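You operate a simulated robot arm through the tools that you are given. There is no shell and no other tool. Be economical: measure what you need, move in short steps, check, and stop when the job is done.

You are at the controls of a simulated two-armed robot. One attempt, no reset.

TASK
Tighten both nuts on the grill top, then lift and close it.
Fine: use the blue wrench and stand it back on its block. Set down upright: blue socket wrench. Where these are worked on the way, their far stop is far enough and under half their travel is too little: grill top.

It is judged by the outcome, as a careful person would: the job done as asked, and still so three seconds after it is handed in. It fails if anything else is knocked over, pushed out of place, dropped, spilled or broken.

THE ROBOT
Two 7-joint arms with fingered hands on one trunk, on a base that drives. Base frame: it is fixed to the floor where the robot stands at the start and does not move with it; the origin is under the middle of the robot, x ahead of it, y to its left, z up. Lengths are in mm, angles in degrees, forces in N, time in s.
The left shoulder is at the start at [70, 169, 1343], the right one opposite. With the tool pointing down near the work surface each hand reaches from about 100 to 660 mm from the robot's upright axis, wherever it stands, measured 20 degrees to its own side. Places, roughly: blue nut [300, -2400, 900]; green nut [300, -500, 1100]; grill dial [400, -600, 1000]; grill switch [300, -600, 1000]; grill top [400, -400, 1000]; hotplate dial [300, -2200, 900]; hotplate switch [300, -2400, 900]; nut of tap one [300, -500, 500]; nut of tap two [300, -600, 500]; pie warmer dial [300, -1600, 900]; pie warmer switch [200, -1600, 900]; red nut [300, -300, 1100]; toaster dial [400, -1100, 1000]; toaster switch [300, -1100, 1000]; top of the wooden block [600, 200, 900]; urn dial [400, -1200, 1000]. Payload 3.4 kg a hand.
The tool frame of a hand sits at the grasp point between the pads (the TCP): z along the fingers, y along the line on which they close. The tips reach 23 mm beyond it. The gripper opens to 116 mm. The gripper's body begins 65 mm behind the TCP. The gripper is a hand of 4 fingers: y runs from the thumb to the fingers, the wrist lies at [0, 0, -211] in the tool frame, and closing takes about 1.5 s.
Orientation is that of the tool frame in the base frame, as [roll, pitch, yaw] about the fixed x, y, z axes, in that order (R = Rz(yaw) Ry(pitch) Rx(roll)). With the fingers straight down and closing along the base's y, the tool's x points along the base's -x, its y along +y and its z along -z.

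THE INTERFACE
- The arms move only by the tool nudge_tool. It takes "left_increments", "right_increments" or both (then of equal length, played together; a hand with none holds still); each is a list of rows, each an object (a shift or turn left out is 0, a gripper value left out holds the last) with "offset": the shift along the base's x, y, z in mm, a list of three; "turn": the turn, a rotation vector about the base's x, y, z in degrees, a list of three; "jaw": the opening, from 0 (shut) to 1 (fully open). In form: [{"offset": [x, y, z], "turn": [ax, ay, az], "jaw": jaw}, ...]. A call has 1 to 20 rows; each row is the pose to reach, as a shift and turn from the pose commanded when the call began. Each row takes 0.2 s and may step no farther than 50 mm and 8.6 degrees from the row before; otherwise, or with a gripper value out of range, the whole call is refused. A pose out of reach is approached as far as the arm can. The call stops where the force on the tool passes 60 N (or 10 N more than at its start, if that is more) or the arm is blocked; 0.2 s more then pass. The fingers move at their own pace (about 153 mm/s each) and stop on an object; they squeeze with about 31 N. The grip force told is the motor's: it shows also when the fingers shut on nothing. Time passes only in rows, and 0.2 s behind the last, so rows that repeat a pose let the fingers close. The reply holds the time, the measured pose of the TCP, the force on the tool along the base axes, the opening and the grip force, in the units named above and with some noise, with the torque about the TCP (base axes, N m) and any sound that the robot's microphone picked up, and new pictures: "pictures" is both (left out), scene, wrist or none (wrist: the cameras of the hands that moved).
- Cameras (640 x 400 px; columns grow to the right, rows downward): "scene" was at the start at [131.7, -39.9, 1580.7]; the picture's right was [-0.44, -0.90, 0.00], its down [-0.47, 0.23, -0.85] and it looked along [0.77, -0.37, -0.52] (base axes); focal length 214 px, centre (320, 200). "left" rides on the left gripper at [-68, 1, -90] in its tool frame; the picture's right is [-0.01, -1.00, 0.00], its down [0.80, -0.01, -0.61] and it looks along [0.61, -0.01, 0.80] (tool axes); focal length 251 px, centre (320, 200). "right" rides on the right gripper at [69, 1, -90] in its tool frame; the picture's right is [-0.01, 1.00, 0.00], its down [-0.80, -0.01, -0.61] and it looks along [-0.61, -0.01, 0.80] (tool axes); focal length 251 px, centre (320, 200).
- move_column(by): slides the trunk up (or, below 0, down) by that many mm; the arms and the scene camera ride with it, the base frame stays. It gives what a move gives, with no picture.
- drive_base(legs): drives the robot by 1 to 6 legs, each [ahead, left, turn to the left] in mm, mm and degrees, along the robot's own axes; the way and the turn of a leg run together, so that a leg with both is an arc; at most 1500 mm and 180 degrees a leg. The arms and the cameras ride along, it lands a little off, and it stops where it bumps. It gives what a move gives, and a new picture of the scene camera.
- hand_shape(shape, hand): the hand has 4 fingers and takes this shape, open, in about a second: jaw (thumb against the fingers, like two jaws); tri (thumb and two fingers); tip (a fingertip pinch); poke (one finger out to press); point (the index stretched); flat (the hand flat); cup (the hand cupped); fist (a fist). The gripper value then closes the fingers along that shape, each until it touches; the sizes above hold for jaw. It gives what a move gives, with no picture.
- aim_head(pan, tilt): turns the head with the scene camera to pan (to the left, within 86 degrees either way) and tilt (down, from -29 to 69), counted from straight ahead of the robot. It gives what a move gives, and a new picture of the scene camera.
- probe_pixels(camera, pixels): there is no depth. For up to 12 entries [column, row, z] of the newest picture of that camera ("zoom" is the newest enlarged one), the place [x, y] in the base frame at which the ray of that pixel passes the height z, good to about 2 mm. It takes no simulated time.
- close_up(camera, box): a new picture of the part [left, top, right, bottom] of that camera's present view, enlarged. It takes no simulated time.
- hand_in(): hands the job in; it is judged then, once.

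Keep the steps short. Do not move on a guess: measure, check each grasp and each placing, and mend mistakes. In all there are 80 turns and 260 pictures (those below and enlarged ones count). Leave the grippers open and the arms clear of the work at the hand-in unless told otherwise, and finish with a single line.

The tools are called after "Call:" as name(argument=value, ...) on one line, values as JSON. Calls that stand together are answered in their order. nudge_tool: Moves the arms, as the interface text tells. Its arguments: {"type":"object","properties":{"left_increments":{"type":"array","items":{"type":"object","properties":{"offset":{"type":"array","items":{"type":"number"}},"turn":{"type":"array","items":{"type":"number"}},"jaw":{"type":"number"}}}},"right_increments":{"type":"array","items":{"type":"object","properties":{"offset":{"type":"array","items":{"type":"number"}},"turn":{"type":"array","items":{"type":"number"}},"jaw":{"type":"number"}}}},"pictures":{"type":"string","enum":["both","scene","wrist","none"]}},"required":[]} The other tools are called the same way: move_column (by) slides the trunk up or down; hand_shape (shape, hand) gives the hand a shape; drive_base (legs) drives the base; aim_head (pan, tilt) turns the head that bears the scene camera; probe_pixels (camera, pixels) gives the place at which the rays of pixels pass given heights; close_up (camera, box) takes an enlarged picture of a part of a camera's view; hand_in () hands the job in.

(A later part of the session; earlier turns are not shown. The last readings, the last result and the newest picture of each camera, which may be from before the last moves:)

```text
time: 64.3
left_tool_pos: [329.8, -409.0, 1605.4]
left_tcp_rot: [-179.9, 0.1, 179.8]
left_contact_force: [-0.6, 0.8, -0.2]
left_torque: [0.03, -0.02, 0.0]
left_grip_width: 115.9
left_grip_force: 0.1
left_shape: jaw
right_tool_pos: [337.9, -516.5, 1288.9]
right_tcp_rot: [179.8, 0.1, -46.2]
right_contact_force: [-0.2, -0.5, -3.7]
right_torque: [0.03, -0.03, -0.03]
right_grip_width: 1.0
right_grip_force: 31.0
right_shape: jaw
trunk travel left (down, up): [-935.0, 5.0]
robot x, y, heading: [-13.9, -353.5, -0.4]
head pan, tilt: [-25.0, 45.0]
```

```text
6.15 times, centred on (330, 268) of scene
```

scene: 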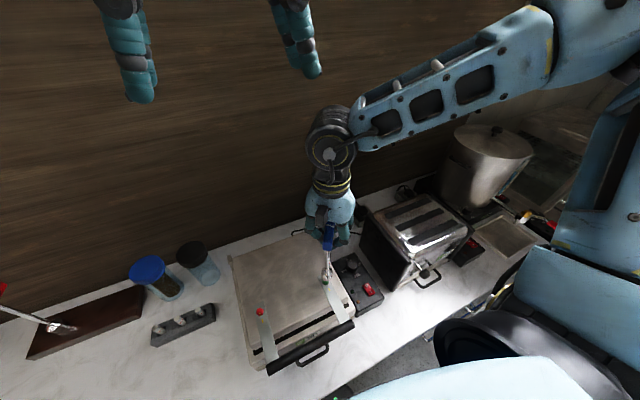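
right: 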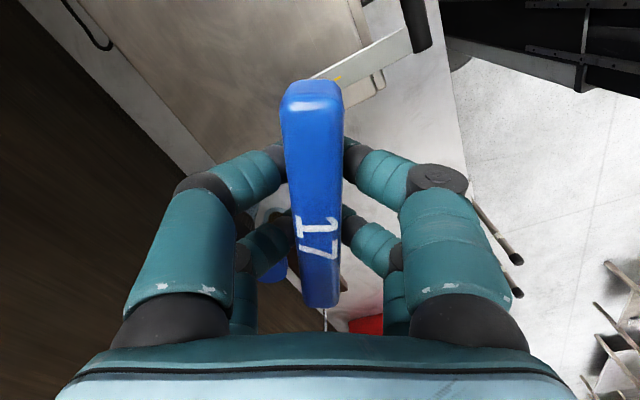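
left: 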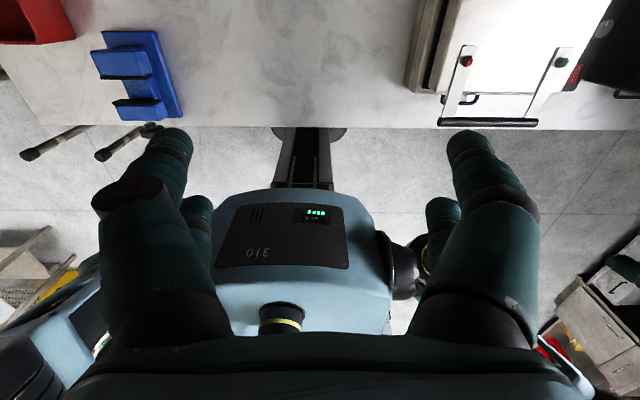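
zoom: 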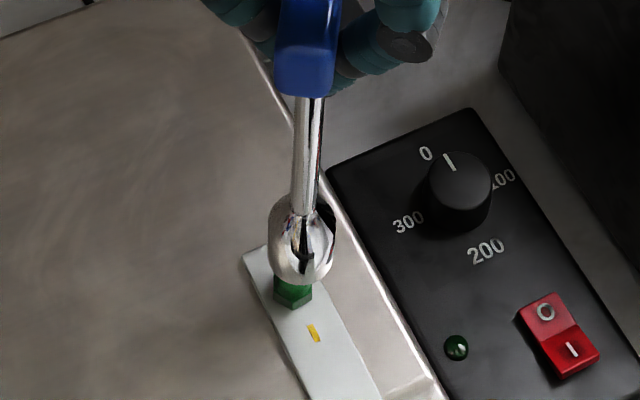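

Socket is ~4 mm too far right (y −516.5 vs −512.5). Correct and lower onto the nut with a small clockwise turn.

Call:
nudge_tool(right_increments=[{"offset": [0, 3.8, 0]}, {"offset": [0, 3.8, -8]}, {"offset": [0, 3.8, -16]}, {"offset": [0, 3.8, -24]}, {"offset": [0, 3.8, -30]}, {"offset": [0, 3.8, -33]}, {"offset": [0, 3.8, -33], "turn": [0, 0, -6]}, {"offset": [0, 3.8, -34], "turn": [0, 0, -10]}, {"offset": [0, 3.8, -36], "turn": [0, 0, -10]}], pictures="none")

Call:
close_up(camera="scene", box=[290, 235, 370, 300])

```text
time: 66.3
left_tool_pos: [329.3, -409.2, 1604.3]
left_tcp_rot: [-179.8, 0.1, 179.8]
left_contact_force: [0.5, 0.6, 0.0]
left_torque: [-0.03, 0.0, 0.0]
left_grip_width: 115.9
left_grip_force: 0.1
left_shape: jaw
right_tool_pos: [337.4, -512.0, 1252.6]
right_tcp_rot: [179.7, 0.2, -56.3]
right_contact_force: [-0.1, 0.1, -0.2]
right_torque: [-0.02, 0.02, 0.02]
right_grip_width: 0.9
right_grip_force: 30.9
right_shape: jaw
trunk travel left (down, up): [-935.0, 5.0]
robot x, y, heading: [-10.1, -357.2, -0.0]
head pan, tilt: [-25.0, 45.0]
```

```text
6.15 times, centred on (330, 268) of scene
```

zoom: 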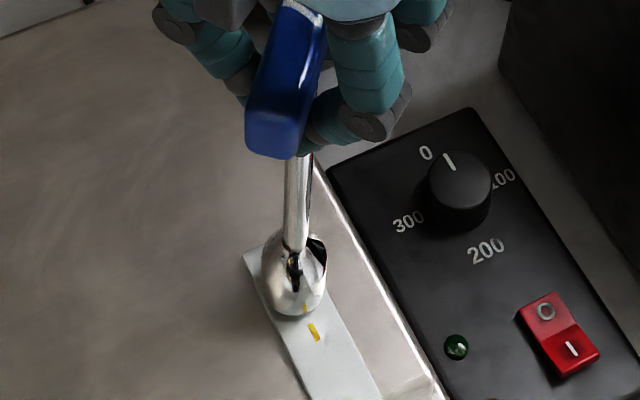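

Supported now. Turn clockwise 24° while lowering 4 mm to let the hex catch.

Call:
nudge_tool(right_increments=[{"turn": [0, 0, -8]}, {"turn": [0, 0, -16], "offset": [0, 0, -2]}, {"turn": [0, 0, -24], "offset": [0, 0, -4]}, {"turn": [0, 0, -24], "offset": [0, 0, -4]}], pictures="none")

Call:
close_up(camera="scene", box=[290, 235, 370, 300])

```text
time: 67.3
left_tool_pos: [329.0, -408.7, 1605.6]
left_tcp_rot: [-179.8, 0.1, 179.8]
left_contact_force: [-0.6, 0.6, -0.2]
left_torque: [0.03, 0.0, 0.02]
left_grip_width: 115.8
left_grip_force: 0.1
left_shape: jaw
right_tool_pos: [336.6, -512.3, 1247.5]
right_tcp_rot: [179.8, 0.2, -80.3]
right_contact_force: [0.2, -0.4, 0.7]
right_torque: [0.0, -0.03, 0.03]
right_grip_width: 1.1
right_grip_force: 30.7
right_shape: jaw
trunk travel left (down, up): [-935.0, 5.0]
robot x, y, heading: [-11.7, -354.8, 0.2]
head pan, tilt: [-25.0, 45.0]
```

```text
6.15 times, centred on (330, 268) of scene
```

zoom: 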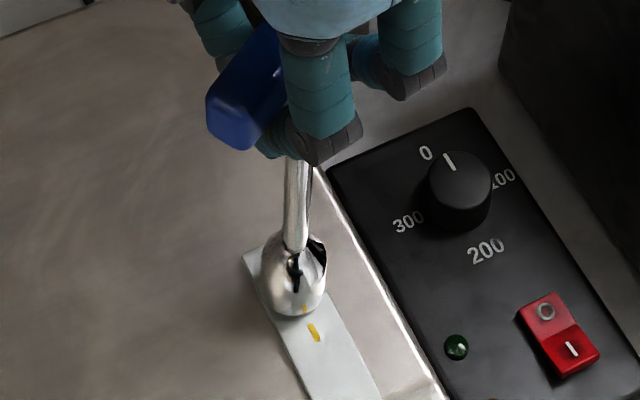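

The socket is low on the plate. Continue clockwise 80° more and read the torque.

Call:
nudge_tool(right_increments=[{"turn": [0, 0, -8]}, {"turn": [0, 0, -16]}, {"turn": [0, 0, -24]}, {"turn": [0, 0, -32]}, {"turn": [0, 0, -40]}, {"turn": [0, 0, -48]}, {"turn": [0, 0, -56]}, {"turn": [0, 0, -64]}, {"turn": [0, 0, -72]}, {"turn": [0, 0, -80]}], pictures="none")

Call:
close_up(camera="scene", box=[290, 235, 370, 300])

```text
time: 69.5
left_tool_pos: [330.5, -409.1, 1605.8]
left_tcp_rot: [-180.0, 0.0, 179.7]
left_contact_force: [0.2, -0.4, -0.3]
left_torque: [0.02, -0.02, 0.04]
left_grip_width: 115.6
left_grip_force: 0.1
left_shape: jaw
right_tool_pos: [338.1, -512.7, 1249.1]
right_tcp_rot: [179.8, 0.1, -160.4]
right_contact_force: [-1.3, 0.3, -6.8]
right_torque: [-0.04, 0.0, 0.08]
right_grip_width: 0.9
right_grip_force: 31.2
right_shape: jaw
trunk travel left (down, up): [-935.0, 5.0]
robot x, y, heading: [-13.1, -352.6, -0.3]
head pan, tilt: [-25.0, 45.0]
```

```text
6.15 times, centred on (330, 268) of scene
```

zoom: 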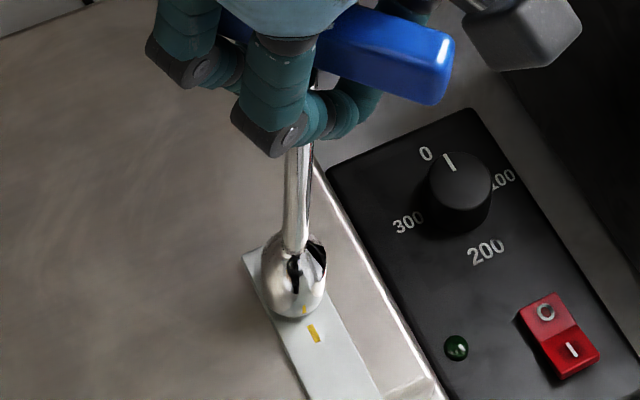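

Ease back 4°, and lift slowly to see how far the green mark came.

Call:
nudge_tool(right_increments=[{"turn": [0, 0, 4], "offset": [0, 0, -3]}, {"offset": [0, 0, 2], "turn": [0, 0, 4]}, {"offset": [0, 0, 7], "turn": [0, 0, 4]}, {"offset": [0, 0, 12], "turn": [0, 0, 4]}, {"offset": [0, 0, 12], "turn": [0, 0, 4]}], pictures="none")

```text
time: 70.8
left_tool_pos: [333.1, -409.7, 1604.7]
left_tcp_rot: [-180.0, 0.0, 179.8]
left_contact_force: [0.5, 0.0, 0.3]
left_torque: [0.01, -0.01, 0.01]
left_grip_width: 115.9
left_grip_force: 0.0
left_shape: jaw
right_tool_pos: [338.9, -512.3, 1260.2]
right_tcp_rot: [179.7, 0.0, -156.3]
right_contact_force: [2.0, 0.3, -15.4]
right_torque: [0.04, -0.02, 0.14]
right_grip_width: 0.7
right_grip_force: 31.0
right_shape: jaw
trunk travel left (down, up): [-935.0, 5.0]
robot x, y, heading: [-14.1, -350.9, -0.4]
head pan, tilt: [-25.0, 45.0]
```

Still jammed (−15 N, torque 0.14). Go back down, ease back 6° more, then lift gently.

Call:
nudge_tool(right_increments=[{"offset": [0, 0, -7]}, {"offset": [0, 0, -14]}, {"offset": [0, 0, -14], "turn": [0, 0, 3]}, {"offset": [0, 0, -14], "turn": [0, 0, 6]}, {"offset": [0, 0, -14], "turn": [0, 0, 6]}, {"offset": [0, 0, -9], "turn": [0, 0, 6]}, {"offset": [0, 0, -4], "turn": [0, 0, 6]}, {"offset": [0, 0, 0], "turn": [0, 0, 6]}, {"offset": [0, 0, 0], "turn": [0, 0, 6]}], pictures="none")

```text
time: 72.8
left_tool_pos: [330.3, -409.9, 1605.4]
left_tcp_rot: [-179.8, 0.1, 179.9]
left_contact_force: [0.2, 0.7, 0.3]
left_torque: [-0.02, 0.01, 0.0]
left_grip_width: 115.7
left_grip_force: 0.0
left_shape: jaw
right_tool_pos: [338.3, -513.4, 1261.7]
right_tcp_rot: [179.8, 0.1, -150.3]
right_contact_force: [0.3, -0.3, -3.2]
right_torque: [-0.01, -0.04, 0.04]
right_grip_width: 0.9
right_grip_force: 30.5
right_shape: jaw
trunk travel left (down, up): [-935.0, 5.0]
robot x, y, heading: [-11.9, -354.1, -0.3]
head pan, tilt: [-25.0, 45.0]
```

Free now (−3.2 N). Lift and inspect.

Call:
nudge_tool(right_increments=[{"offset": [0, 0, 10]}, {"offset": [0, 0, 20]}, {"offset": [0, 0, 35]}, {"offset": [25, 0, 45]}, {"offset": [25, 0, 45]}], pictures="scene")

Call:
close_up(camera="scene", box=[305, 260, 345, 300])

Call:
close_up(camera="scene", box=[235, 210, 365, 330])

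```text
time: 74.0
left_tool_pos: [331.1, -408.1, 1604.2]
left_tcp_rot: [-180.0, 0.0, 179.8]
left_contact_force: [-0.2, -0.4, 0.3]
left_torque: [0.02, -0.02, -0.03]
left_grip_width: 115.8
left_grip_force: 0.0
left_shape: jaw
right_tool_pos: [361.4, -512.8, 1307.1]
right_tcp_rot: [179.8, 0.1, -150.2]
right_contact_force: [0.0, -0.1, -4.3]
right_torque: [0.02, -0.03, 0.0]
right_grip_width: 0.7
right_grip_force: 31.0
right_shape: jaw
trunk travel left (down, up): [-935.0, 5.0]
robot x, y, heading: [-15.3, -354.2, -0.1]
head pan, tilt: [-25.0, 45.0]
```

scene: 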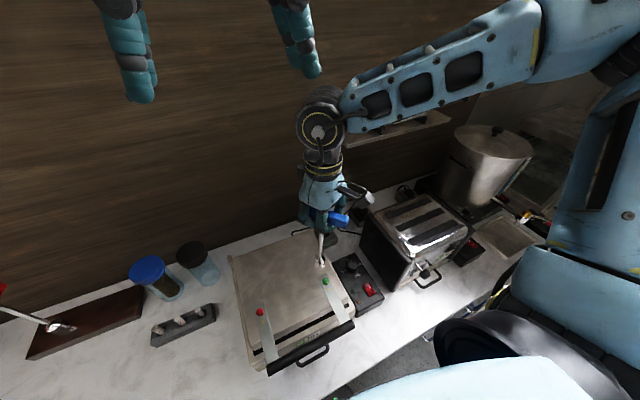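

```text
10.00 times, centred on (325, 280) of scene
```

zoom: 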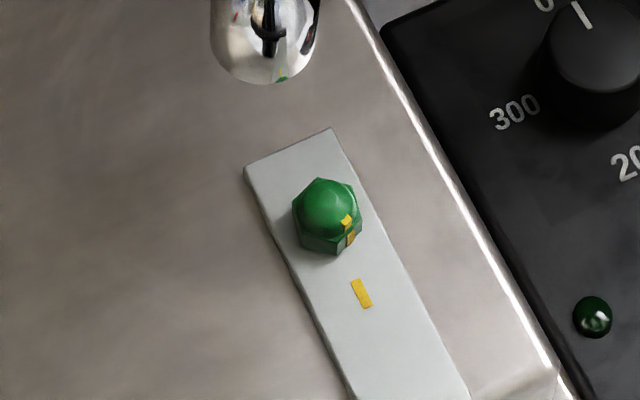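

```text
3.33 times, centred on (300, 270) of scene
```

zoom: 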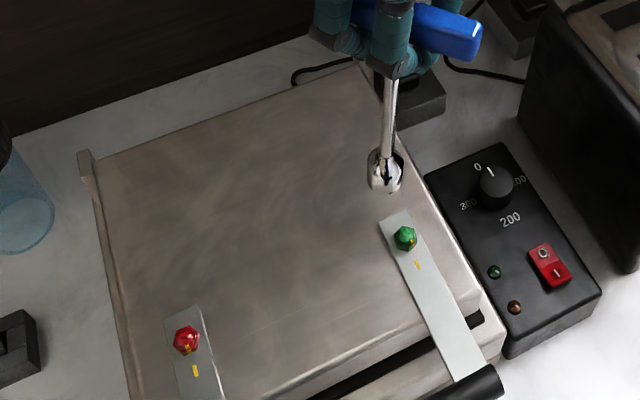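

Call:
probe_pixels(camera="scene", pixels=[[328.1, 283.8, 1066], [325.6, 282.6, 1066], [329.1, 289.3, 1060], [325.6, 282.9, 1060], [327.6, 282.2, 1074], [325.5, 280.9, 1074]])

```text
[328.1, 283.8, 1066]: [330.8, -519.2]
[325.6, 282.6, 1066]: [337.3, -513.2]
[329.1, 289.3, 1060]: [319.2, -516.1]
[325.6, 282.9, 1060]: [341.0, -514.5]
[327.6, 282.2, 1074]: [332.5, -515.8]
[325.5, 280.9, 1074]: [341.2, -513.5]
```

Green is ~38° short. Re-engage one hex step back (yaw −100) and turn to about −138.

Call:
nudge_tool(right_increments=[{"offset": [-12, 0, 0], "turn": [0, 0, 8]}, {"offset": [-24, 0, 0], "turn": [0, 0, 16]}, {"offset": [-24, 0, 0], "turn": [0, 0, 24]}, {"offset": [-24, 0, 0], "turn": [0, 0, 32]}, {"offset": [-24, 0, 0], "turn": [0, 0, 40]}, {"offset": [-24, 0, 0], "turn": [0, 0, 47]}, {"offset": [-24, 0, 0], "turn": [0, 0, 54]}, {"offset": [-24, 0, -10], "turn": [0, 0, 54]}, {"offset": [-24, 0, -20], "turn": [0, 0, 54]}, {"offset": [-24, 0, -30], "turn": [0, 0, 54]}, {"offset": [-24, 0, -40], "turn": [0, 0, 54]}, {"offset": [-24, 0, -48], "turn": [0, 0, 54]}, {"offset": [-24, 0, -52], "turn": [0, 0, 52]}, {"offset": [-24, 0, -55], "turn": [0, 0, 50]}, {"offset": [-24, 0, -57], "turn": [0, 0, 48]}, {"offset": [-24, 0, -57], "turn": [0, 0, 48]}], pictures="none")

Call:
close_up(camera="scene", box=[290, 235, 370, 300])

```text
time: 77.3
left_tool_pos: [329.3, -407.7, 1605.2]
left_tcp_rot: [-179.8, 0.1, 179.9]
left_contact_force: [-1.3, -0.4, 0.1]
left_torque: [0.04, 0.02, -0.02]
left_grip_width: 115.9
left_grip_force: 0.0
left_shape: jaw
right_tool_pos: [339.3, -512.4, 1249.0]
right_tcp_rot: [179.8, 0.3, -102.3]
right_contact_force: [0.1, 0.5, -0.6]
right_torque: [-0.02, -0.01, 0.02]
right_grip_width: 0.8
right_grip_force: 31.0
right_shape: jaw
trunk travel left (down, up): [-935.0, 5.0]
robot x, y, heading: [-13.1, -354.8, -0.2]
head pan, tilt: [-25.0, 45.0]
```

```text
6.15 times, centred on (330, 268) of scene
```

zoom: 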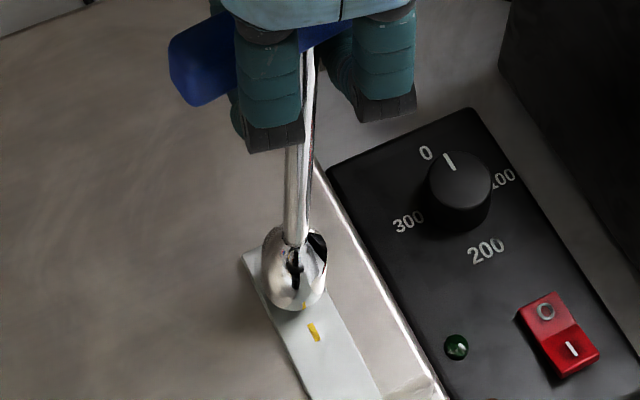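

The socket sits ~3 mm higher than seated before. Turn clockwise with a light lowering; it should drop on.

Call:
nudge_tool(right_increments=[{"turn": [0, 0, -4]}, {"turn": [0, 0, -8], "offset": [0, 0, -1]}, {"turn": [0, 0, -14], "offset": [0, 0, -2]}, {"turn": [0, 0, -20], "offset": [0, 0, -2]}, {"turn": [0, 0, -20], "offset": [0, 0, -2]}], pictures="none")

Call:
close_up(camera="scene", box=[290, 235, 370, 300])

```text
time: 78.5
left_tool_pos: [329.5, -409.0, 1604.6]
left_tcp_rot: [-179.8, 0.1, 179.8]
left_contact_force: [0.3, 0.3, 0.2]
left_torque: [-0.01, 0.01, -0.01]
left_grip_width: 115.8
left_grip_force: 0.1
left_shape: jaw
right_tool_pos: [338.9, -511.7, 1246.8]
right_tcp_rot: [179.8, 0.2, -122.4]
right_contact_force: [-0.3, -0.3, -0.2]
right_torque: [0.01, -0.01, 0.0]
right_grip_width: 1.0
right_grip_force: 30.7
right_shape: jaw
trunk travel left (down, up): [-935.0, 5.0]
robot x, y, heading: [-12.9, -354.8, -0.1]
head pan, tilt: [-25.0, 45.0]
```

```text
6.15 times, centred on (330, 268) of scene
```

zoom: 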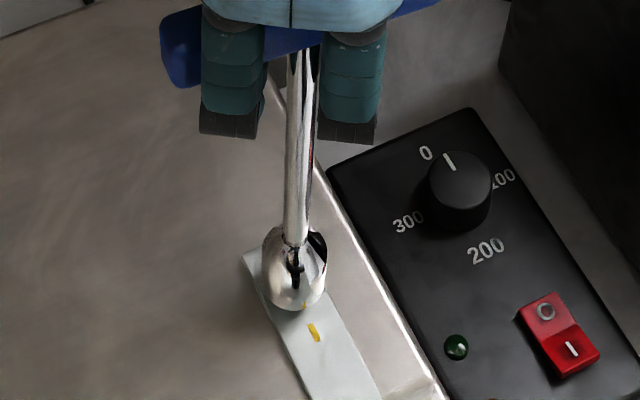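

Not caught yet (torque 0, same height). Continue turning to find the drop, with 1 mm position correction.

Call:
nudge_tool(right_increments=[{"turn": [0, 0, -5], "offset": [-1, -0.5, 0]}, {"turn": [0, 0, -10], "offset": [-1, -0.5, 0]}, {"turn": [0, 0, -15], "offset": [-1, -0.5, 0]}, {"turn": [0, 0, -20], "offset": [-1, -0.5, 0]}, {"turn": [0, 0, -20], "offset": [-1, -0.5, 0]}], pictures="none")

Call:
close_up(camera="scene", box=[290, 235, 370, 300])

```text
time: 79.8
left_tool_pos: [330.1, -409.2, 1604.1]
left_tcp_rot: [-179.9, 0.1, 179.7]
left_contact_force: [0.3, 0.0, -0.3]
left_torque: [0.01, 0.02, -0.06]
left_grip_width: 115.9
left_grip_force: 0.2
left_shape: jaw
right_tool_pos: [336.2, -513.4, 1247.7]
right_tcp_rot: [179.8, 0.2, -142.3]
right_contact_force: [0.9, 0.7, -0.2]
right_torque: [-0.02, -0.02, 0.05]
right_grip_width: 0.8
right_grip_force: 30.8
right_shape: jaw
trunk travel left (down, up): [-935.0, 5.0]
robot x, y, heading: [-13.4, -355.1, -0.1]
head pan, tilt: [-25.0, 45.0]
```

```text
6.15 times, centred on (330, 268) of scene
```

zoom: 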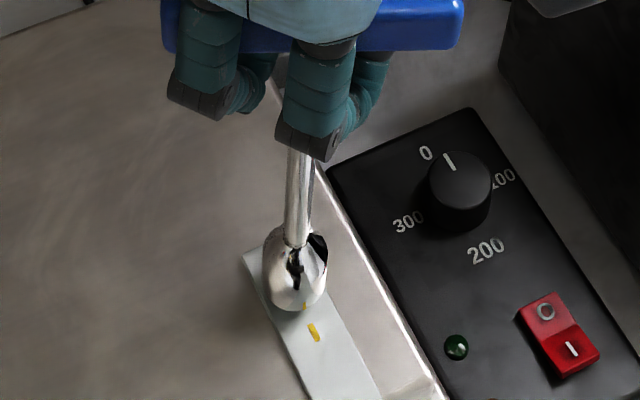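

Slight torque now (0.05). Continue 20° more with 2 mm lowering.

Call:
nudge_tool(right_increments=[{"turn": [0, 0, -5], "offset": [0, 0, -1]}, {"turn": [0, 0, -10], "offset": [0, 0, -2]}, {"turn": [0, 0, -15], "offset": [0, 0, -2]}, {"turn": [0, 0, -20], "offset": [0, 0, -2]}, {"turn": [0, 0, -20], "offset": [0, 0, -2]}], pictures="none")

Call:
close_up(camera="scene", box=[290, 235, 370, 300])

```text
time: 81.0
left_tool_pos: [329.8, -408.3, 1604.8]
left_tcp_rot: [-179.8, 0.1, 179.8]
left_contact_force: [-0.5, 0.0, -0.9]
left_torque: [-0.05, 0.01, 0.03]
left_grip_width: 115.7
left_grip_force: 0.1
left_shape: jaw
right_tool_pos: [336.1, -513.6, 1244.2]
right_tcp_rot: [179.8, 0.1, -162.3]
right_contact_force: [-0.1, 1.1, -1.4]
right_torque: [-0.02, -0.01, 0.13]
right_grip_width: 0.8
right_grip_force: 31.3
right_shape: jaw
trunk travel left (down, up): [-935.0, 5.0]
robot x, y, heading: [-16.2, -355.1, -0.3]
head pan, tilt: [-25.0, 45.0]
```

```text
6.15 times, centred on (330, 268) of scene
```

zoom: 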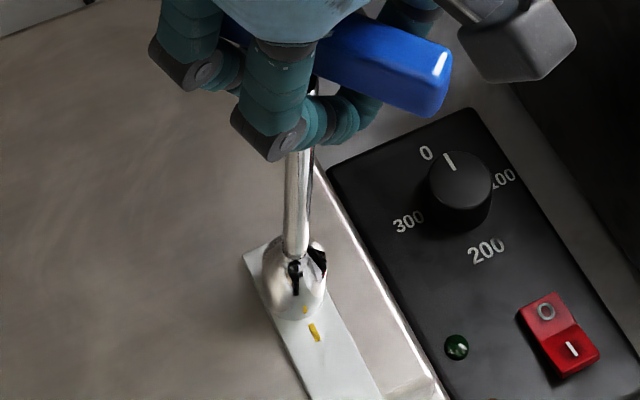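

Now dropped on and torque 0.13. Ease back 9°, lift gently.

Call:
nudge_tool(right_increments=[{"turn": [0, 0, 4]}, {"turn": [0, 0, 9]}, {"turn": [0, 0, 9]}, {"turn": [0, 0, 9], "offset": [0, 0, 5]}, {"turn": [0, 0, 9], "offset": [0, 0, 10]}, {"turn": [0, 0, 9], "offset": [0, 0, 16]}, {"turn": [0, 0, 9], "offset": [0, 0, 16]}], pictures="none")

```text
time: 82.5
left_tool_pos: [329.2, -409.1, 1603.8]
left_tcp_rot: [-179.9, 0.1, 179.8]
left_contact_force: [-0.8, -0.1, 0.2]
left_torque: [-0.02, 0.0, 0.01]
left_grip_width: 116.0
left_grip_force: 0.1
left_shape: jaw
right_tool_pos: [338.2, -512.6, 1259.7]
right_tcp_rot: [179.8, 0.1, -153.2]
right_contact_force: [0.2, -0.2, -2.7]
right_torque: [-0.06, -0.01, 0.0]
right_grip_width: 0.8
right_grip_force: 31.3
right_shape: jaw
trunk travel left (down, up): [-935.0, 5.0]
robot x, y, heading: [-13.2, -352.8, -0.3]
head pan, tilt: [-25.0, 45.0]
```

Call:
nudge_tool(right_increments=[{"offset": [0, 0, 10]}, {"offset": [0, 0, 20]}, {"offset": [0, 0, 35]}, {"offset": [25, 0, 45]}, {"offset": [25, 0, 45]}], pictures="scene")

Call:
close_up(camera="scene", box=[305, 260, 345, 300])

```text
time: 83.8
left_tool_pos: [331.3, -408.9, 1604.4]
left_tcp_rot: [-179.9, 0.0, 179.7]
left_contact_force: [-0.6, 1.0, 0.0]
left_torque: [-0.01, -0.03, 0.0]
left_grip_width: 115.9
left_grip_force: 0.0
left_shape: jaw
right_tool_pos: [364.2, -513.4, 1306.4]
right_tcp_rot: [179.8, 0.1, -153.2]
right_contact_force: [0.4, 1.1, -3.2]
right_torque: [0.01, -0.05, 0.01]
right_grip_width: 1.0
right_grip_force: 31.1
right_shape: jaw
trunk travel left (down, up): [-935.0, 5.0]
robot x, y, heading: [-14.3, -354.0, -0.4]
head pan, tilt: [-25.0, 45.0]
```

scene: 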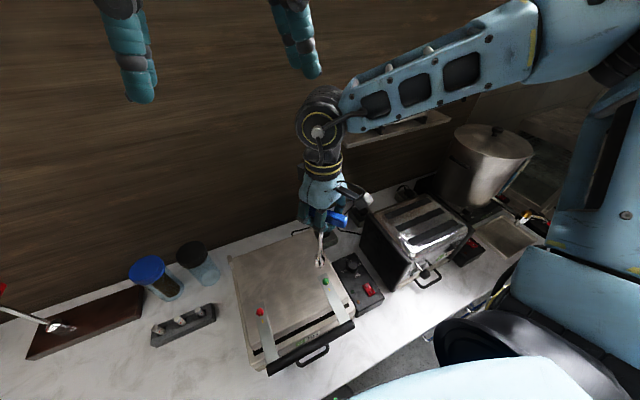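

```text
10.00 times, centred on (325, 280) of scene
```

zoom: 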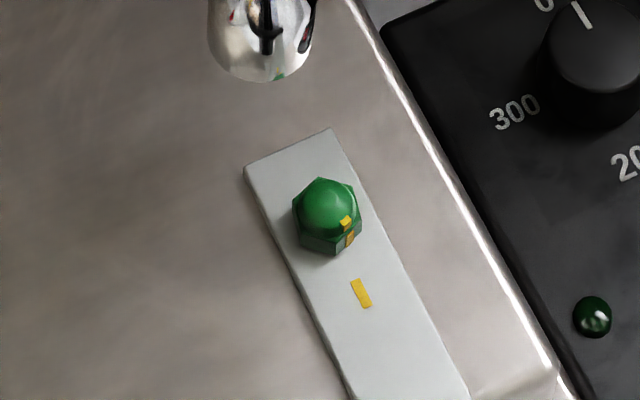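

The nut is unchanged: the socket only seats at yaw ≈ −152 (or −92). Go to −92, lower straight without turning.

Call:
nudge_tool(right_increments=[{"offset": [-12, 0, 0], "turn": [0, 0, 8]}, {"offset": [-26, 0.5, 0], "turn": [0, 0, 16]}, {"offset": [-26, 0.5, 0], "turn": [0, 0, 24]}, {"offset": [-26, 0.5, 0], "turn": [0, 0, 32]}, {"offset": [-26, 0.5, 0], "turn": [0, 0, 40]}, {"offset": [-26, 0.5, 0], "turn": [0, 0, 48]}, {"offset": [-26, 0.5, 0], "turn": [0, 0, 55]}, {"offset": [-26, 0.5, -10], "turn": [0, 0, 60.5]}, {"offset": [-26, 0.5, -20], "turn": [0, 0, 60.5]}, {"offset": [-26, 0.5, -30], "turn": [0, 0, 60.5]}, {"offset": [-26, 0.5, -40], "turn": [0, 0, 60.5]}, {"offset": [-26, 0.5, -48], "turn": [0, 0, 60.5]}, {"offset": [-26, 0.5, -53], "turn": [0, 0, 60.5]}, {"offset": [-26, 0.5, -57], "turn": [0, 0, 60.5]}, {"offset": [-26, 0.5, -60], "turn": [0, 0, 60.5]}, {"offset": [-26, 0.5, -60], "turn": [0, 0, 60.5]}], pictures="none")

Call:
close_up(camera="scene", box=[290, 235, 370, 300])

```text
time: 87.2
left_tool_pos: [330.9, -410.6, 1605.5]
left_tcp_rot: [-179.8, 0.2, 179.9]
left_contact_force: [-0.5, -0.2, -0.3]
left_torque: [0.03, 0.05, -0.02]
left_grip_width: 116.0
left_grip_force: 0.1
left_shape: jaw
right_tool_pos: [334.4, -511.7, 1244.3]
right_tcp_rot: [179.8, 0.2, -92.8]
right_contact_force: [0.8, 0.7, 0.1]
right_torque: [0.01, 0.01, 0.02]
right_grip_width: 0.8
right_grip_force: 30.9
right_shape: jaw
trunk travel left (down, up): [-935.0, 5.0]
robot x, y, heading: [-14.0, -353.0, -0.2]
head pan, tilt: [-25.0, 45.0]
```

```text
6.15 times, centred on (330, 268) of scene
```

zoom: 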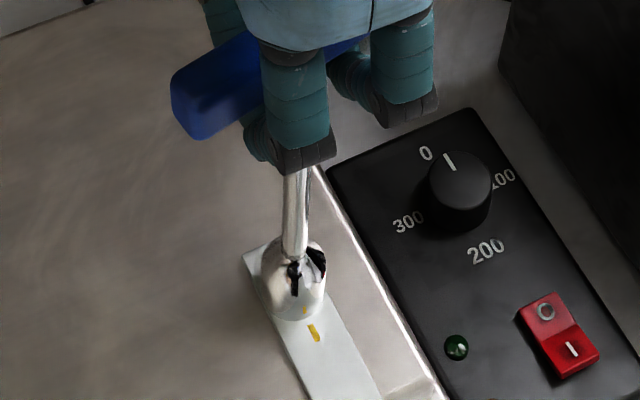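

Seated fully (bottom row 320). Turn clockwise 46° to yaw ≈ −139.

Call:
nudge_tool(right_increments=[{"turn": [0, 0, -7], "offset": [1, 0, 0]}, {"turn": [0, 0, -14], "offset": [2, 0, 0]}, {"turn": [0, 0, -21], "offset": [2, 0, 0]}, {"turn": [0, 0, -28], "offset": [2, 0, 0]}, {"turn": [0, 0, -35], "offset": [2, 0, 0]}, {"turn": [0, 0, -41], "offset": [2, 0, 0]}, {"turn": [0, 0, -46], "offset": [2, 0, 0]}, {"turn": [0, 0, -46], "offset": [2, 0, 0]}], pictures="none")

Call:
nudge_tool(right_increments=[{"turn": [0, 0, 4]}, {"turn": [0, 0, 8]}, {"turn": [0, 0, 8]}, {"turn": [0, 0, 8], "offset": [0, 0, 5]}, {"turn": [0, 0, 8], "offset": [0, 0, 10]}, {"turn": [0, 0, 8], "offset": [0, 0, 15]}, {"turn": [0, 0, 8], "offset": [0, 0, 15]}], pictures="none")

```text
time: 89.0
left_tool_pos: [329.2, -412.2, 1604.3]
left_tcp_rot: [180.0, 0.1, 179.9]
left_contact_force: [0.1, 0.0, 0.1]
left_torque: [-0.02, -0.01, -0.01]
left_grip_width: 115.8
left_grip_force: 0.2
left_shape: jaw
right_tool_pos: [337.3, -513.5, 1246.0]
right_tcp_rot: [179.8, 0.2, -138.3]
right_contact_force: [-4.9, -5.3, -8.7]
right_torque: [-0.1, -0.04, 6.34]
right_grip_width: 4.6
right_grip_force: 31.3
right_shape: jaw
trunk travel left (down, up): [-935.0, 5.0]
robot x, y, heading: [-12.6, -353.5, -0.2]
head pan, tilt: [-25.0, 45.0]
```

```text
time: 90.5
left_tool_pos: [338.0, -410.2, 1603.0]
left_tcp_rot: [-179.9, -0.1, 179.8]
left_contact_force: [-0.8, -1.1, 0.3]
left_torque: [-0.02, 0.01, 0.04]
left_grip_width: 116.1
left_grip_force: 0.0
left_shape: jaw
right_tool_pos: [345.4, -513.1, 1258.7]
right_tcp_rot: [179.4, 0.0, -130.8]
right_contact_force: [11.6, 0.3, -28.8]
right_torque: [0.22, 0.19, 1.19]
right_grip_width: 3.2
right_grip_force: 31.2
right_shape: jaw
trunk travel left (down, up): [-935.0, 5.0]
robot x, y, heading: [-15.8, -353.5, -0.1]
head pan, tilt: [-25.0, 45.0]
```

Torque jumped to 6.3 N·m: the nut is tight against its stop. It's still bound; go back down and ease off further.

Call:
nudge_tool(right_increments=[{"offset": [0, 0, -8]}, {"offset": [0, 0, -15]}, {"offset": [0, 0, -15], "turn": [0, 0, 3]}, {"offset": [0, 0, -15], "turn": [0, 0, 6]}, {"offset": [0, 0, -15], "turn": [0, 0, 6]}], pictures="none")

Call:
close_up(camera="scene", box=[280, 215, 380, 300])

```text
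time: 91.8
left_tool_pos: [329.2, -409.7, 1605.0]
left_tcp_rot: [-179.9, 0.1, 179.8]
left_contact_force: [-0.4, 0.7, 0.3]
left_torque: [-0.02, -0.04, -0.04]
left_grip_width: 116.1
left_grip_force: 0.1
left_shape: jaw
right_tool_pos: [338.2, -514.1, 1245.5]
right_tcp_rot: [179.8, 0.2, -124.7]
right_contact_force: [-1.8, -0.5, -4.9]
right_torque: [-0.08, -0.04, 0.07]
right_grip_width: 2.5
right_grip_force: 30.9
right_shape: jaw
trunk travel left (down, up): [-935.0, 5.0]
robot x, y, heading: [-15.4, -355.9, -0.3]
head pan, tilt: [-25.0, 45.0]
```

```text
4.71 times, centred on (330, 258) of scene
```

zoom: 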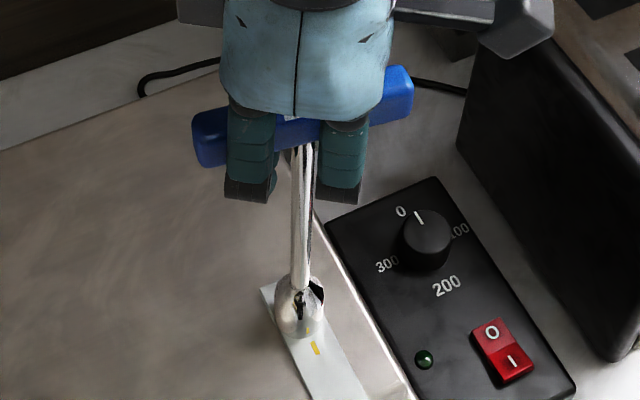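

Call:
nudge_tool(right_increments=[{"turn": [0, 0, 2]}, {"turn": [0, 0, 3], "offset": [0, 0, 3]}, {"turn": [0, 0, 3], "offset": [0, 0, 7]}, {"turn": [0, 0, 3], "offset": [0, 0, 12]}, {"turn": [0, 0, 3], "offset": [0, 0, 12]}], pictures="none")

```text
time: 93.0
left_tool_pos: [330.9, -409.3, 1605.0]
left_tcp_rot: [-179.9, 0.1, 179.7]
left_contact_force: [0.1, 0.3, -0.8]
left_torque: [0.0, 0.0, 0.0]
left_grip_width: 115.9
left_grip_force: 0.1
left_shape: jaw
right_tool_pos: [339.4, -512.7, 1258.1]
right_tcp_rot: [179.7, 0.2, -121.8]
right_contact_force: [0.2, 0.4, -6.1]
right_torque: [-0.05, -0.02, 0.04]
right_grip_width: 2.2
right_grip_force: 30.9
right_shape: jaw
trunk travel left (down, up): [-935.0, 5.0]
robot x, y, heading: [-15.2, -356.7, -0.1]
head pan, tilt: [-25.0, 45.0]
```

Nearly free (−6 N). Continue up slowly and inspect.

Call:
nudge_tool(right_increments=[{"offset": [0, 0, 4], "turn": [0, 0, 1]}, {"offset": [0, 0, 9], "turn": [0, 0, 1]}, {"offset": [0, 0, 16], "turn": [0, 0, 1]}, {"offset": [0, 0, 28], "turn": [0, 0, 1]}, {"offset": [0, 0, 45], "turn": [0, 0, 1]}, {"offset": [25, 0, 55], "turn": [0, 0, 1]}, {"offset": [25, 0, 55], "turn": [0, 0, 1]}], pictures="both")

Call:
close_up(camera="scene", box=[305, 260, 345, 300])

Call:
close_up(camera="scene", box=[225, 200, 365, 325])

```text
time: 94.5
left_tool_pos: [331.6, -409.5, 1605.2]
left_tcp_rot: [-179.9, 0.0, 179.8]
left_contact_force: [-0.6, 0.6, 0.3]
left_torque: [0.0, 0.02, 0.02]
left_grip_width: 115.9
left_grip_force: 0.2
left_shape: jaw
right_tool_pos: [364.1, -511.9, 1312.3]
right_tcp_rot: [179.8, 0.1, -120.7]
right_contact_force: [-0.3, 0.4, -3.7]
right_torque: [-0.02, 0.04, 0.01]
right_grip_width: 2.5
right_grip_force: 31.3
right_shape: jaw
trunk travel left (down, up): [-935.0, 5.0]
robot x, y, heading: [-10.9, -356.8, -0.0]
head pan, tilt: [-25.0, 45.0]
```

scene: 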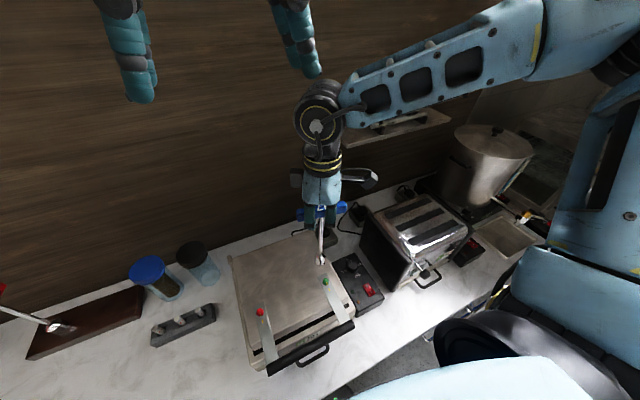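
right: 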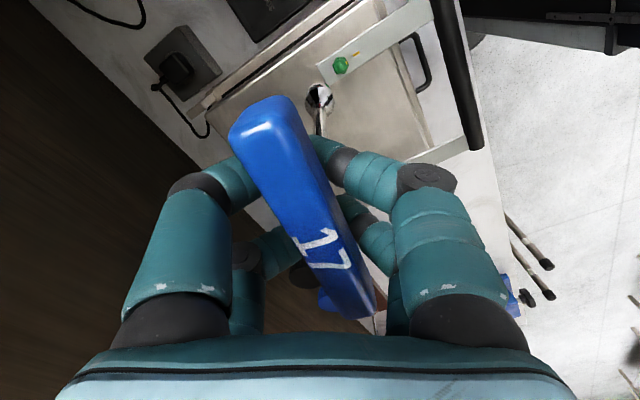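

```text
10.00 times, centred on (325, 280) of scene
```

zoom: 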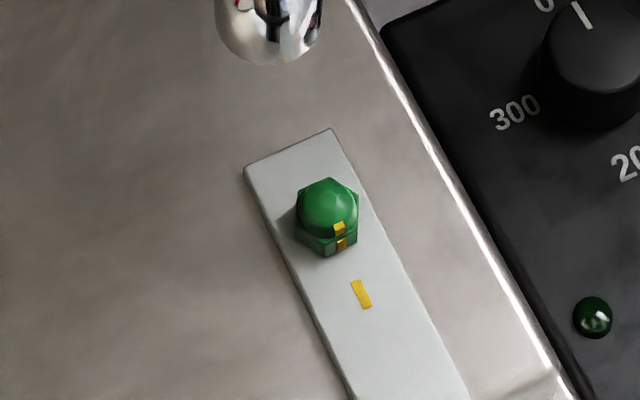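

```text
3.20 times, centred on (295, 262) of scene
```

zoom: 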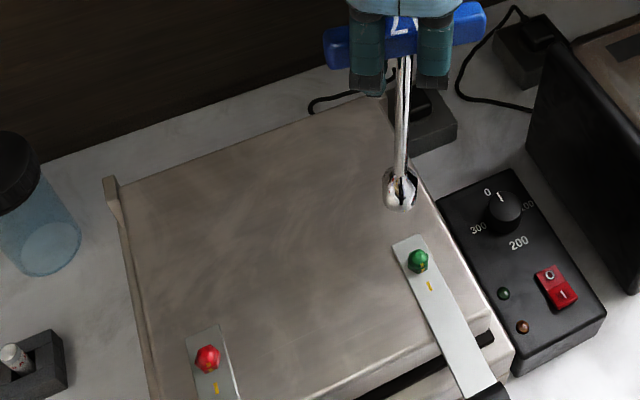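

Green is aligned and tight. Re-check red closely, since it never showed the hard stop.

Call:
close_up(camera="scene", box=[242, 294, 282, 334])

Call:
probe_pixels(camera="zoom", pixels=[[320, 200, 1060]])

```text
10.00 times, centred on (262, 314) of scene
```

zoom: 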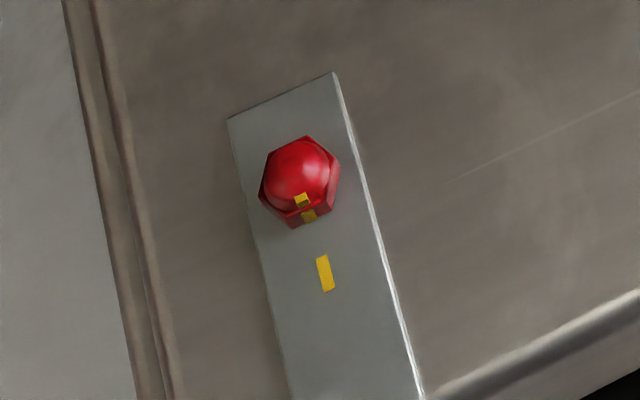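

```text
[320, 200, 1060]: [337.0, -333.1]
```

Red looks aligned too, but I want a top-down check. Drive 181 mm left so the wrist camera sees the red nut as it now sees green.

Call:
close_up(camera="right", box=[310, 35, 390, 95])

Call:
drive_base(legs=[[0, 181, 0]])

Call:
close_up(camera="right", box=[310, 35, 390, 95])

```text
6.67 times, centred on (350, 65) of right
```

zoom: 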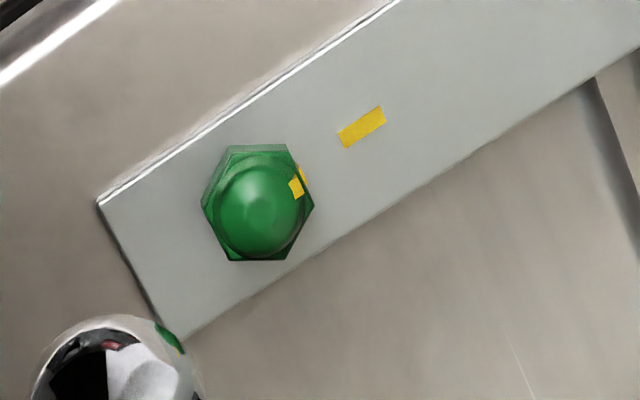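

```text
time: 96.1
left_tool_pos: [330.7, -234.1, 1604.8]
left_tcp_rot: [179.9, 0.1, 179.8]
left_contact_force: [1.0, -0.3, 0.3]
left_torque: [-0.01, 0.0, -0.04]
left_grip_width: 116.2
left_grip_force: 0.1
left_shape: jaw
right_tool_pos: [362.2, -336.6, 1313.0]
right_tcp_rot: [179.7, 0.3, -120.9]
right_contact_force: [0.1, -0.8, -3.8]
right_torque: [-0.01, -0.01, -0.01]
right_grip_width: 2.0
right_grip_force: 31.4
right_shape: jaw
trunk travel left (down, up): [-935.0, 5.0]
robot x, y, heading: [-13.8, -177.0, 0.1]
head pan, tilt: [-25.0, 45.0]
```

scene: 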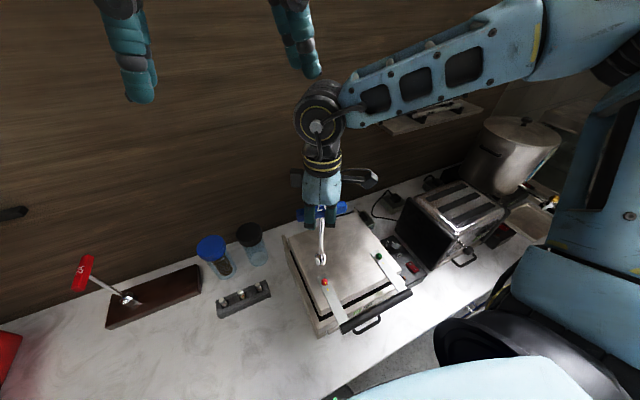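

```text
6.67 times, centred on (350, 65) of right
```

zoom: 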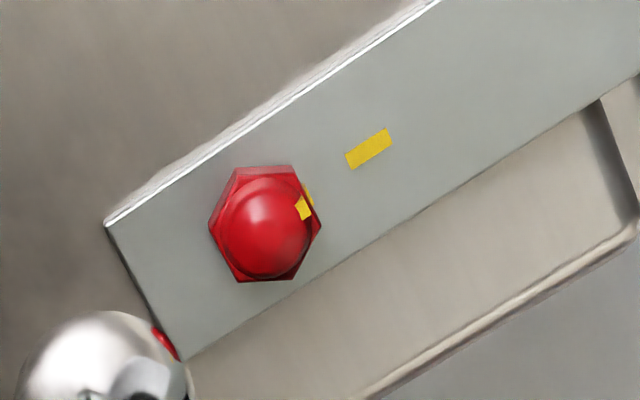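

Both nuts have the same orientation with marks on their lines: both tight. Now return the wrench: turn the hand back to yaw 180 and raise, then drive to the block.

Call:
nudge_tool(right_increments=[{"turn": [0, 0, -8], "offset": [10, 0, 10]}, {"turn": [0, 0, -16], "offset": [20, 0, 20]}, {"turn": [0, 0, -24], "offset": [20, 0, 20]}, {"turn": [0, 0, -32], "offset": [20, 0, 20]}, {"turn": [0, 0, -40], "offset": [20, 0, 20]}, {"turn": [0, 0, -48], "offset": [20, 0, 20]}, {"turn": [0, 0, -55], "offset": [20, 0, 20]}, {"turn": [0, 0, -59], "offset": [20, 0, 20]}, {"turn": [0, 0, -59], "offset": [20, 0, 20]}], pictures="none")

Call:
drive_base(legs=[[0, 493, 0], [165, 0, 0]])

```text
time: 98.1
left_tool_pos: [330.9, -229.7, 1603.2]
left_tcp_rot: [-179.9, 0.1, 179.8]
left_contact_force: [0.1, 0.6, 0.0]
left_torque: [-0.01, -0.01, 0.01]
left_grip_width: 115.9
left_grip_force: 0.1
left_shape: jaw
right_tool_pos: [384.6, -332.4, 1332.5]
right_tcp_rot: [179.8, 0.0, -179.9]
right_contact_force: [0.2, -0.4, -3.3]
right_torque: [0.0, 0.0, -0.01]
right_grip_width: 2.6
right_grip_force: 30.9
right_shape: jaw
trunk travel left (down, up): [-935.0, 5.0]
robot x, y, heading: [-10.2, -180.1, -0.3]
head pan, tilt: [-25.0, 45.0]
```

```text
time: 102.0
left_tool_pos: [493.1, 270.5, 1606.3]
left_tcp_rot: [-179.7, 0.3, 179.8]
left_contact_force: [-0.4, -0.4, -0.4]
left_torque: [0.01, 0.01, -0.02]
left_grip_width: 115.8
left_grip_force: 0.1
left_shape: jaw
right_tool_pos: [549.2, 165.8, 1334.5]
right_tcp_rot: [179.9, 0.3, -179.8]
right_contact_force: [-0.6, 0.3, -3.7]
right_torque: [-0.03, -0.04, 0.03]
right_grip_width: 2.0
right_grip_force: 31.2
right_shape: jaw
trunk travel left (down, up): [-935.0, 5.0]
robot x, y, heading: [156.8, 322.6, -0.2]
head pan, tilt: [-25.0, 45.0]
```

scene: 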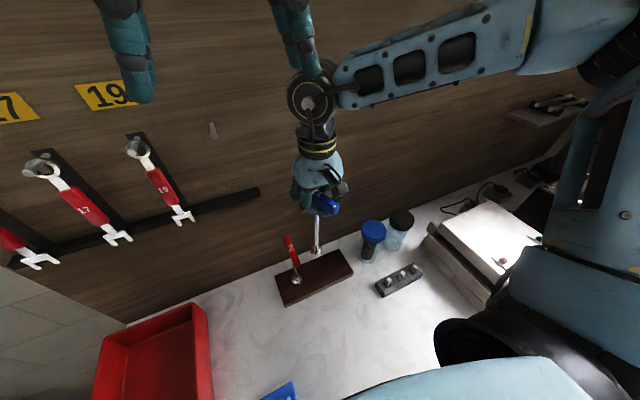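

Move over the original spot (602, 92) and descend to z≈1190.

Call:
nudge_tool(right_increments=[{"offset": [0, -40, 0]}, {"offset": [0, -75, 0]}, {"offset": [8, -75, -30]}, {"offset": [20, -75, -60]}, {"offset": [35, -75, -90]}, {"offset": [49, -75, -115]}, {"offset": [49, -75, -140]}, {"offset": [49, -75, -140]}], pictures="both")

Call:
close_up(camera="scene", box=[260, 180, 380, 310])

```text
time: 103.8
left_tool_pos: [497.6, 268.6, 1605.3]
left_tcp_rot: [-179.9, 0.1, 179.8]
left_contact_force: [-0.2, -0.7, -0.5]
left_torque: [-0.01, 0.01, 0.02]
left_grip_width: 116.0
left_grip_force: 0.1
left_shape: jaw
right_tool_pos: [601.8, 91.2, 1190.7]
right_tcp_rot: [179.8, 0.1, -179.8]
right_contact_force: [0.4, -0.4, -4.0]
right_torque: [0.01, 0.0, -0.04]
right_grip_width: 2.3
right_grip_force: 30.9
right_shape: jaw
trunk travel left (down, up): [-935.0, 5.0]
robot x, y, heading: [158.5, 325.2, -0.3]
head pan, tilt: [-25.0, 45.0]
```

scene: 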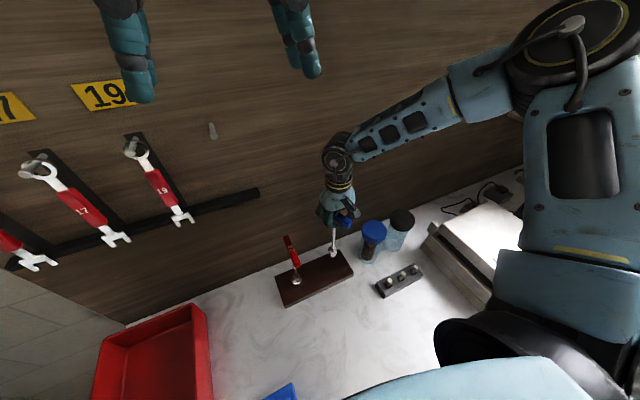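
right: 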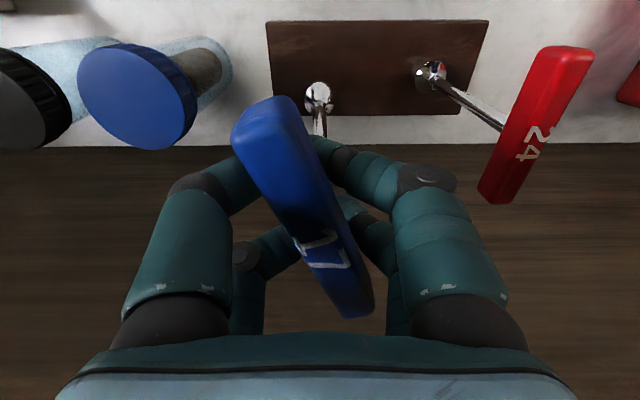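

```text
3.08 times, centred on (320, 245) of scene
```

zoom: 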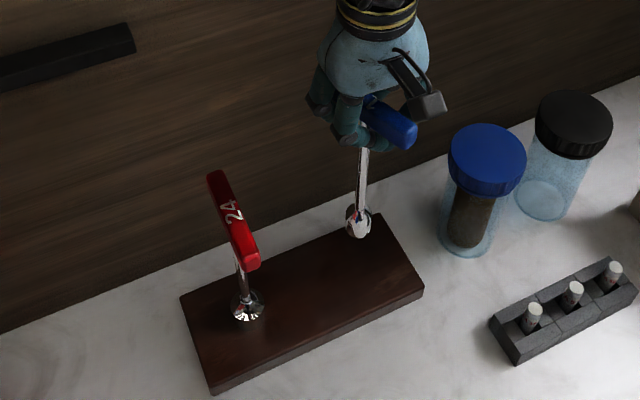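

Wrench is vertical over its spot. Lower to just above the block.

Call:
nudge_tool(right_increments=[{"offset": [0, 0, -20]}, {"offset": [0, 0, -40]}, {"offset": [0, 0, -55]}, {"offset": [0, 0, -62]}, {"offset": [0, 0, -66]}, {"offset": [0, 0, -66]}], pictures="wrist")

Call:
close_up(camera="scene", box=[290, 220, 370, 300])

```text
time: 105.2
left_tool_pos: [497.8, 267.1, 1605.6]
left_tcp_rot: [-179.9, 0.1, 179.8]
left_contact_force: [0.3, 0.0, 0.8]
left_torque: [0.03, 0.01, -0.02]
left_grip_width: 115.8
left_grip_force: 0.0
left_shape: jaw
right_tool_pos: [601.3, 89.9, 1126.4]
right_tcp_rot: [179.8, 0.1, -179.8]
right_contact_force: [1.0, 1.1, -2.8]
right_torque: [0.01, 0.01, 0.0]
right_grip_width: 2.3
right_grip_force: 31.1
right_shape: jaw
trunk travel left (down, up): [-935.0, 5.0]
robot x, y, heading: [152.5, 324.6, -0.5]
head pan, tilt: [-25.0, 45.0]
```

right: 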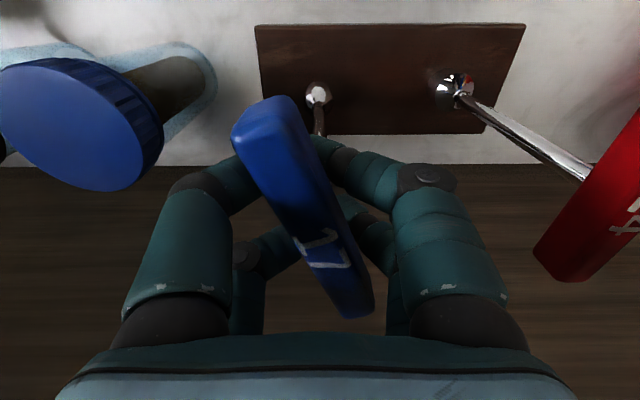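

```text
5.00 times, centred on (330, 260) of scene
```

zoom: 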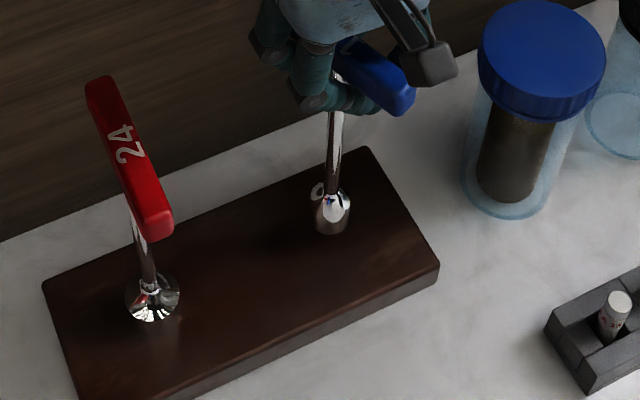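

Call:
close_up(camera="scene", box=[315, 245, 350, 275])

```text
13.33 times, centred on (332, 260) of scene
```

zoom: 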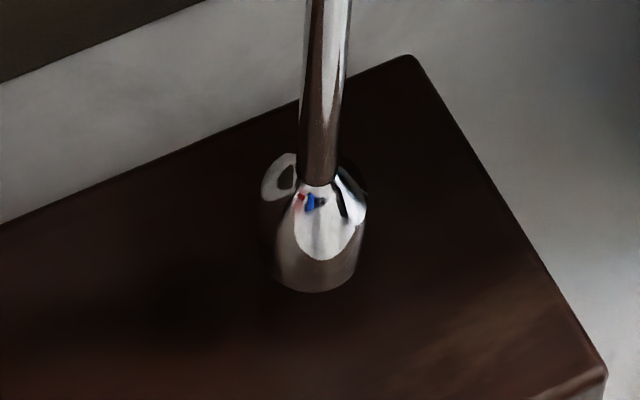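

Only reflections on the chrome. Lower further until the weight transfers.

Call:
nudge_tool(right_increments=[{"offset": [0, 0, -3]}, {"offset": [0, 0, -6]}, {"offset": [0, 0, -9]}, {"offset": [0, 0, -9]}], pictures="none")

```text
time: 106.2
left_tool_pos: [498.7, 268.6, 1606.2]
left_tcp_rot: [-179.8, 0.0, 179.8]
left_contact_force: [0.9, 0.2, -0.4]
left_torque: [-0.02, 0.0, 0.03]
left_grip_width: 115.8
left_grip_force: 0.0
left_shape: jaw
right_tool_pos: [600.9, 91.0, 1118.1]
right_tcp_rot: [179.8, 0.1, -179.8]
right_contact_force: [-0.1, -0.7, -4.3]
right_torque: [0.04, 0.0, -0.02]
right_grip_width: 1.9
right_grip_force: 30.7
right_shape: jaw
trunk travel left (down, up): [-935.0, 5.0]
robot x, y, heading: [159.4, 318.7, -0.4]
head pan, tilt: [-25.0, 45.0]
5 turns are left
```

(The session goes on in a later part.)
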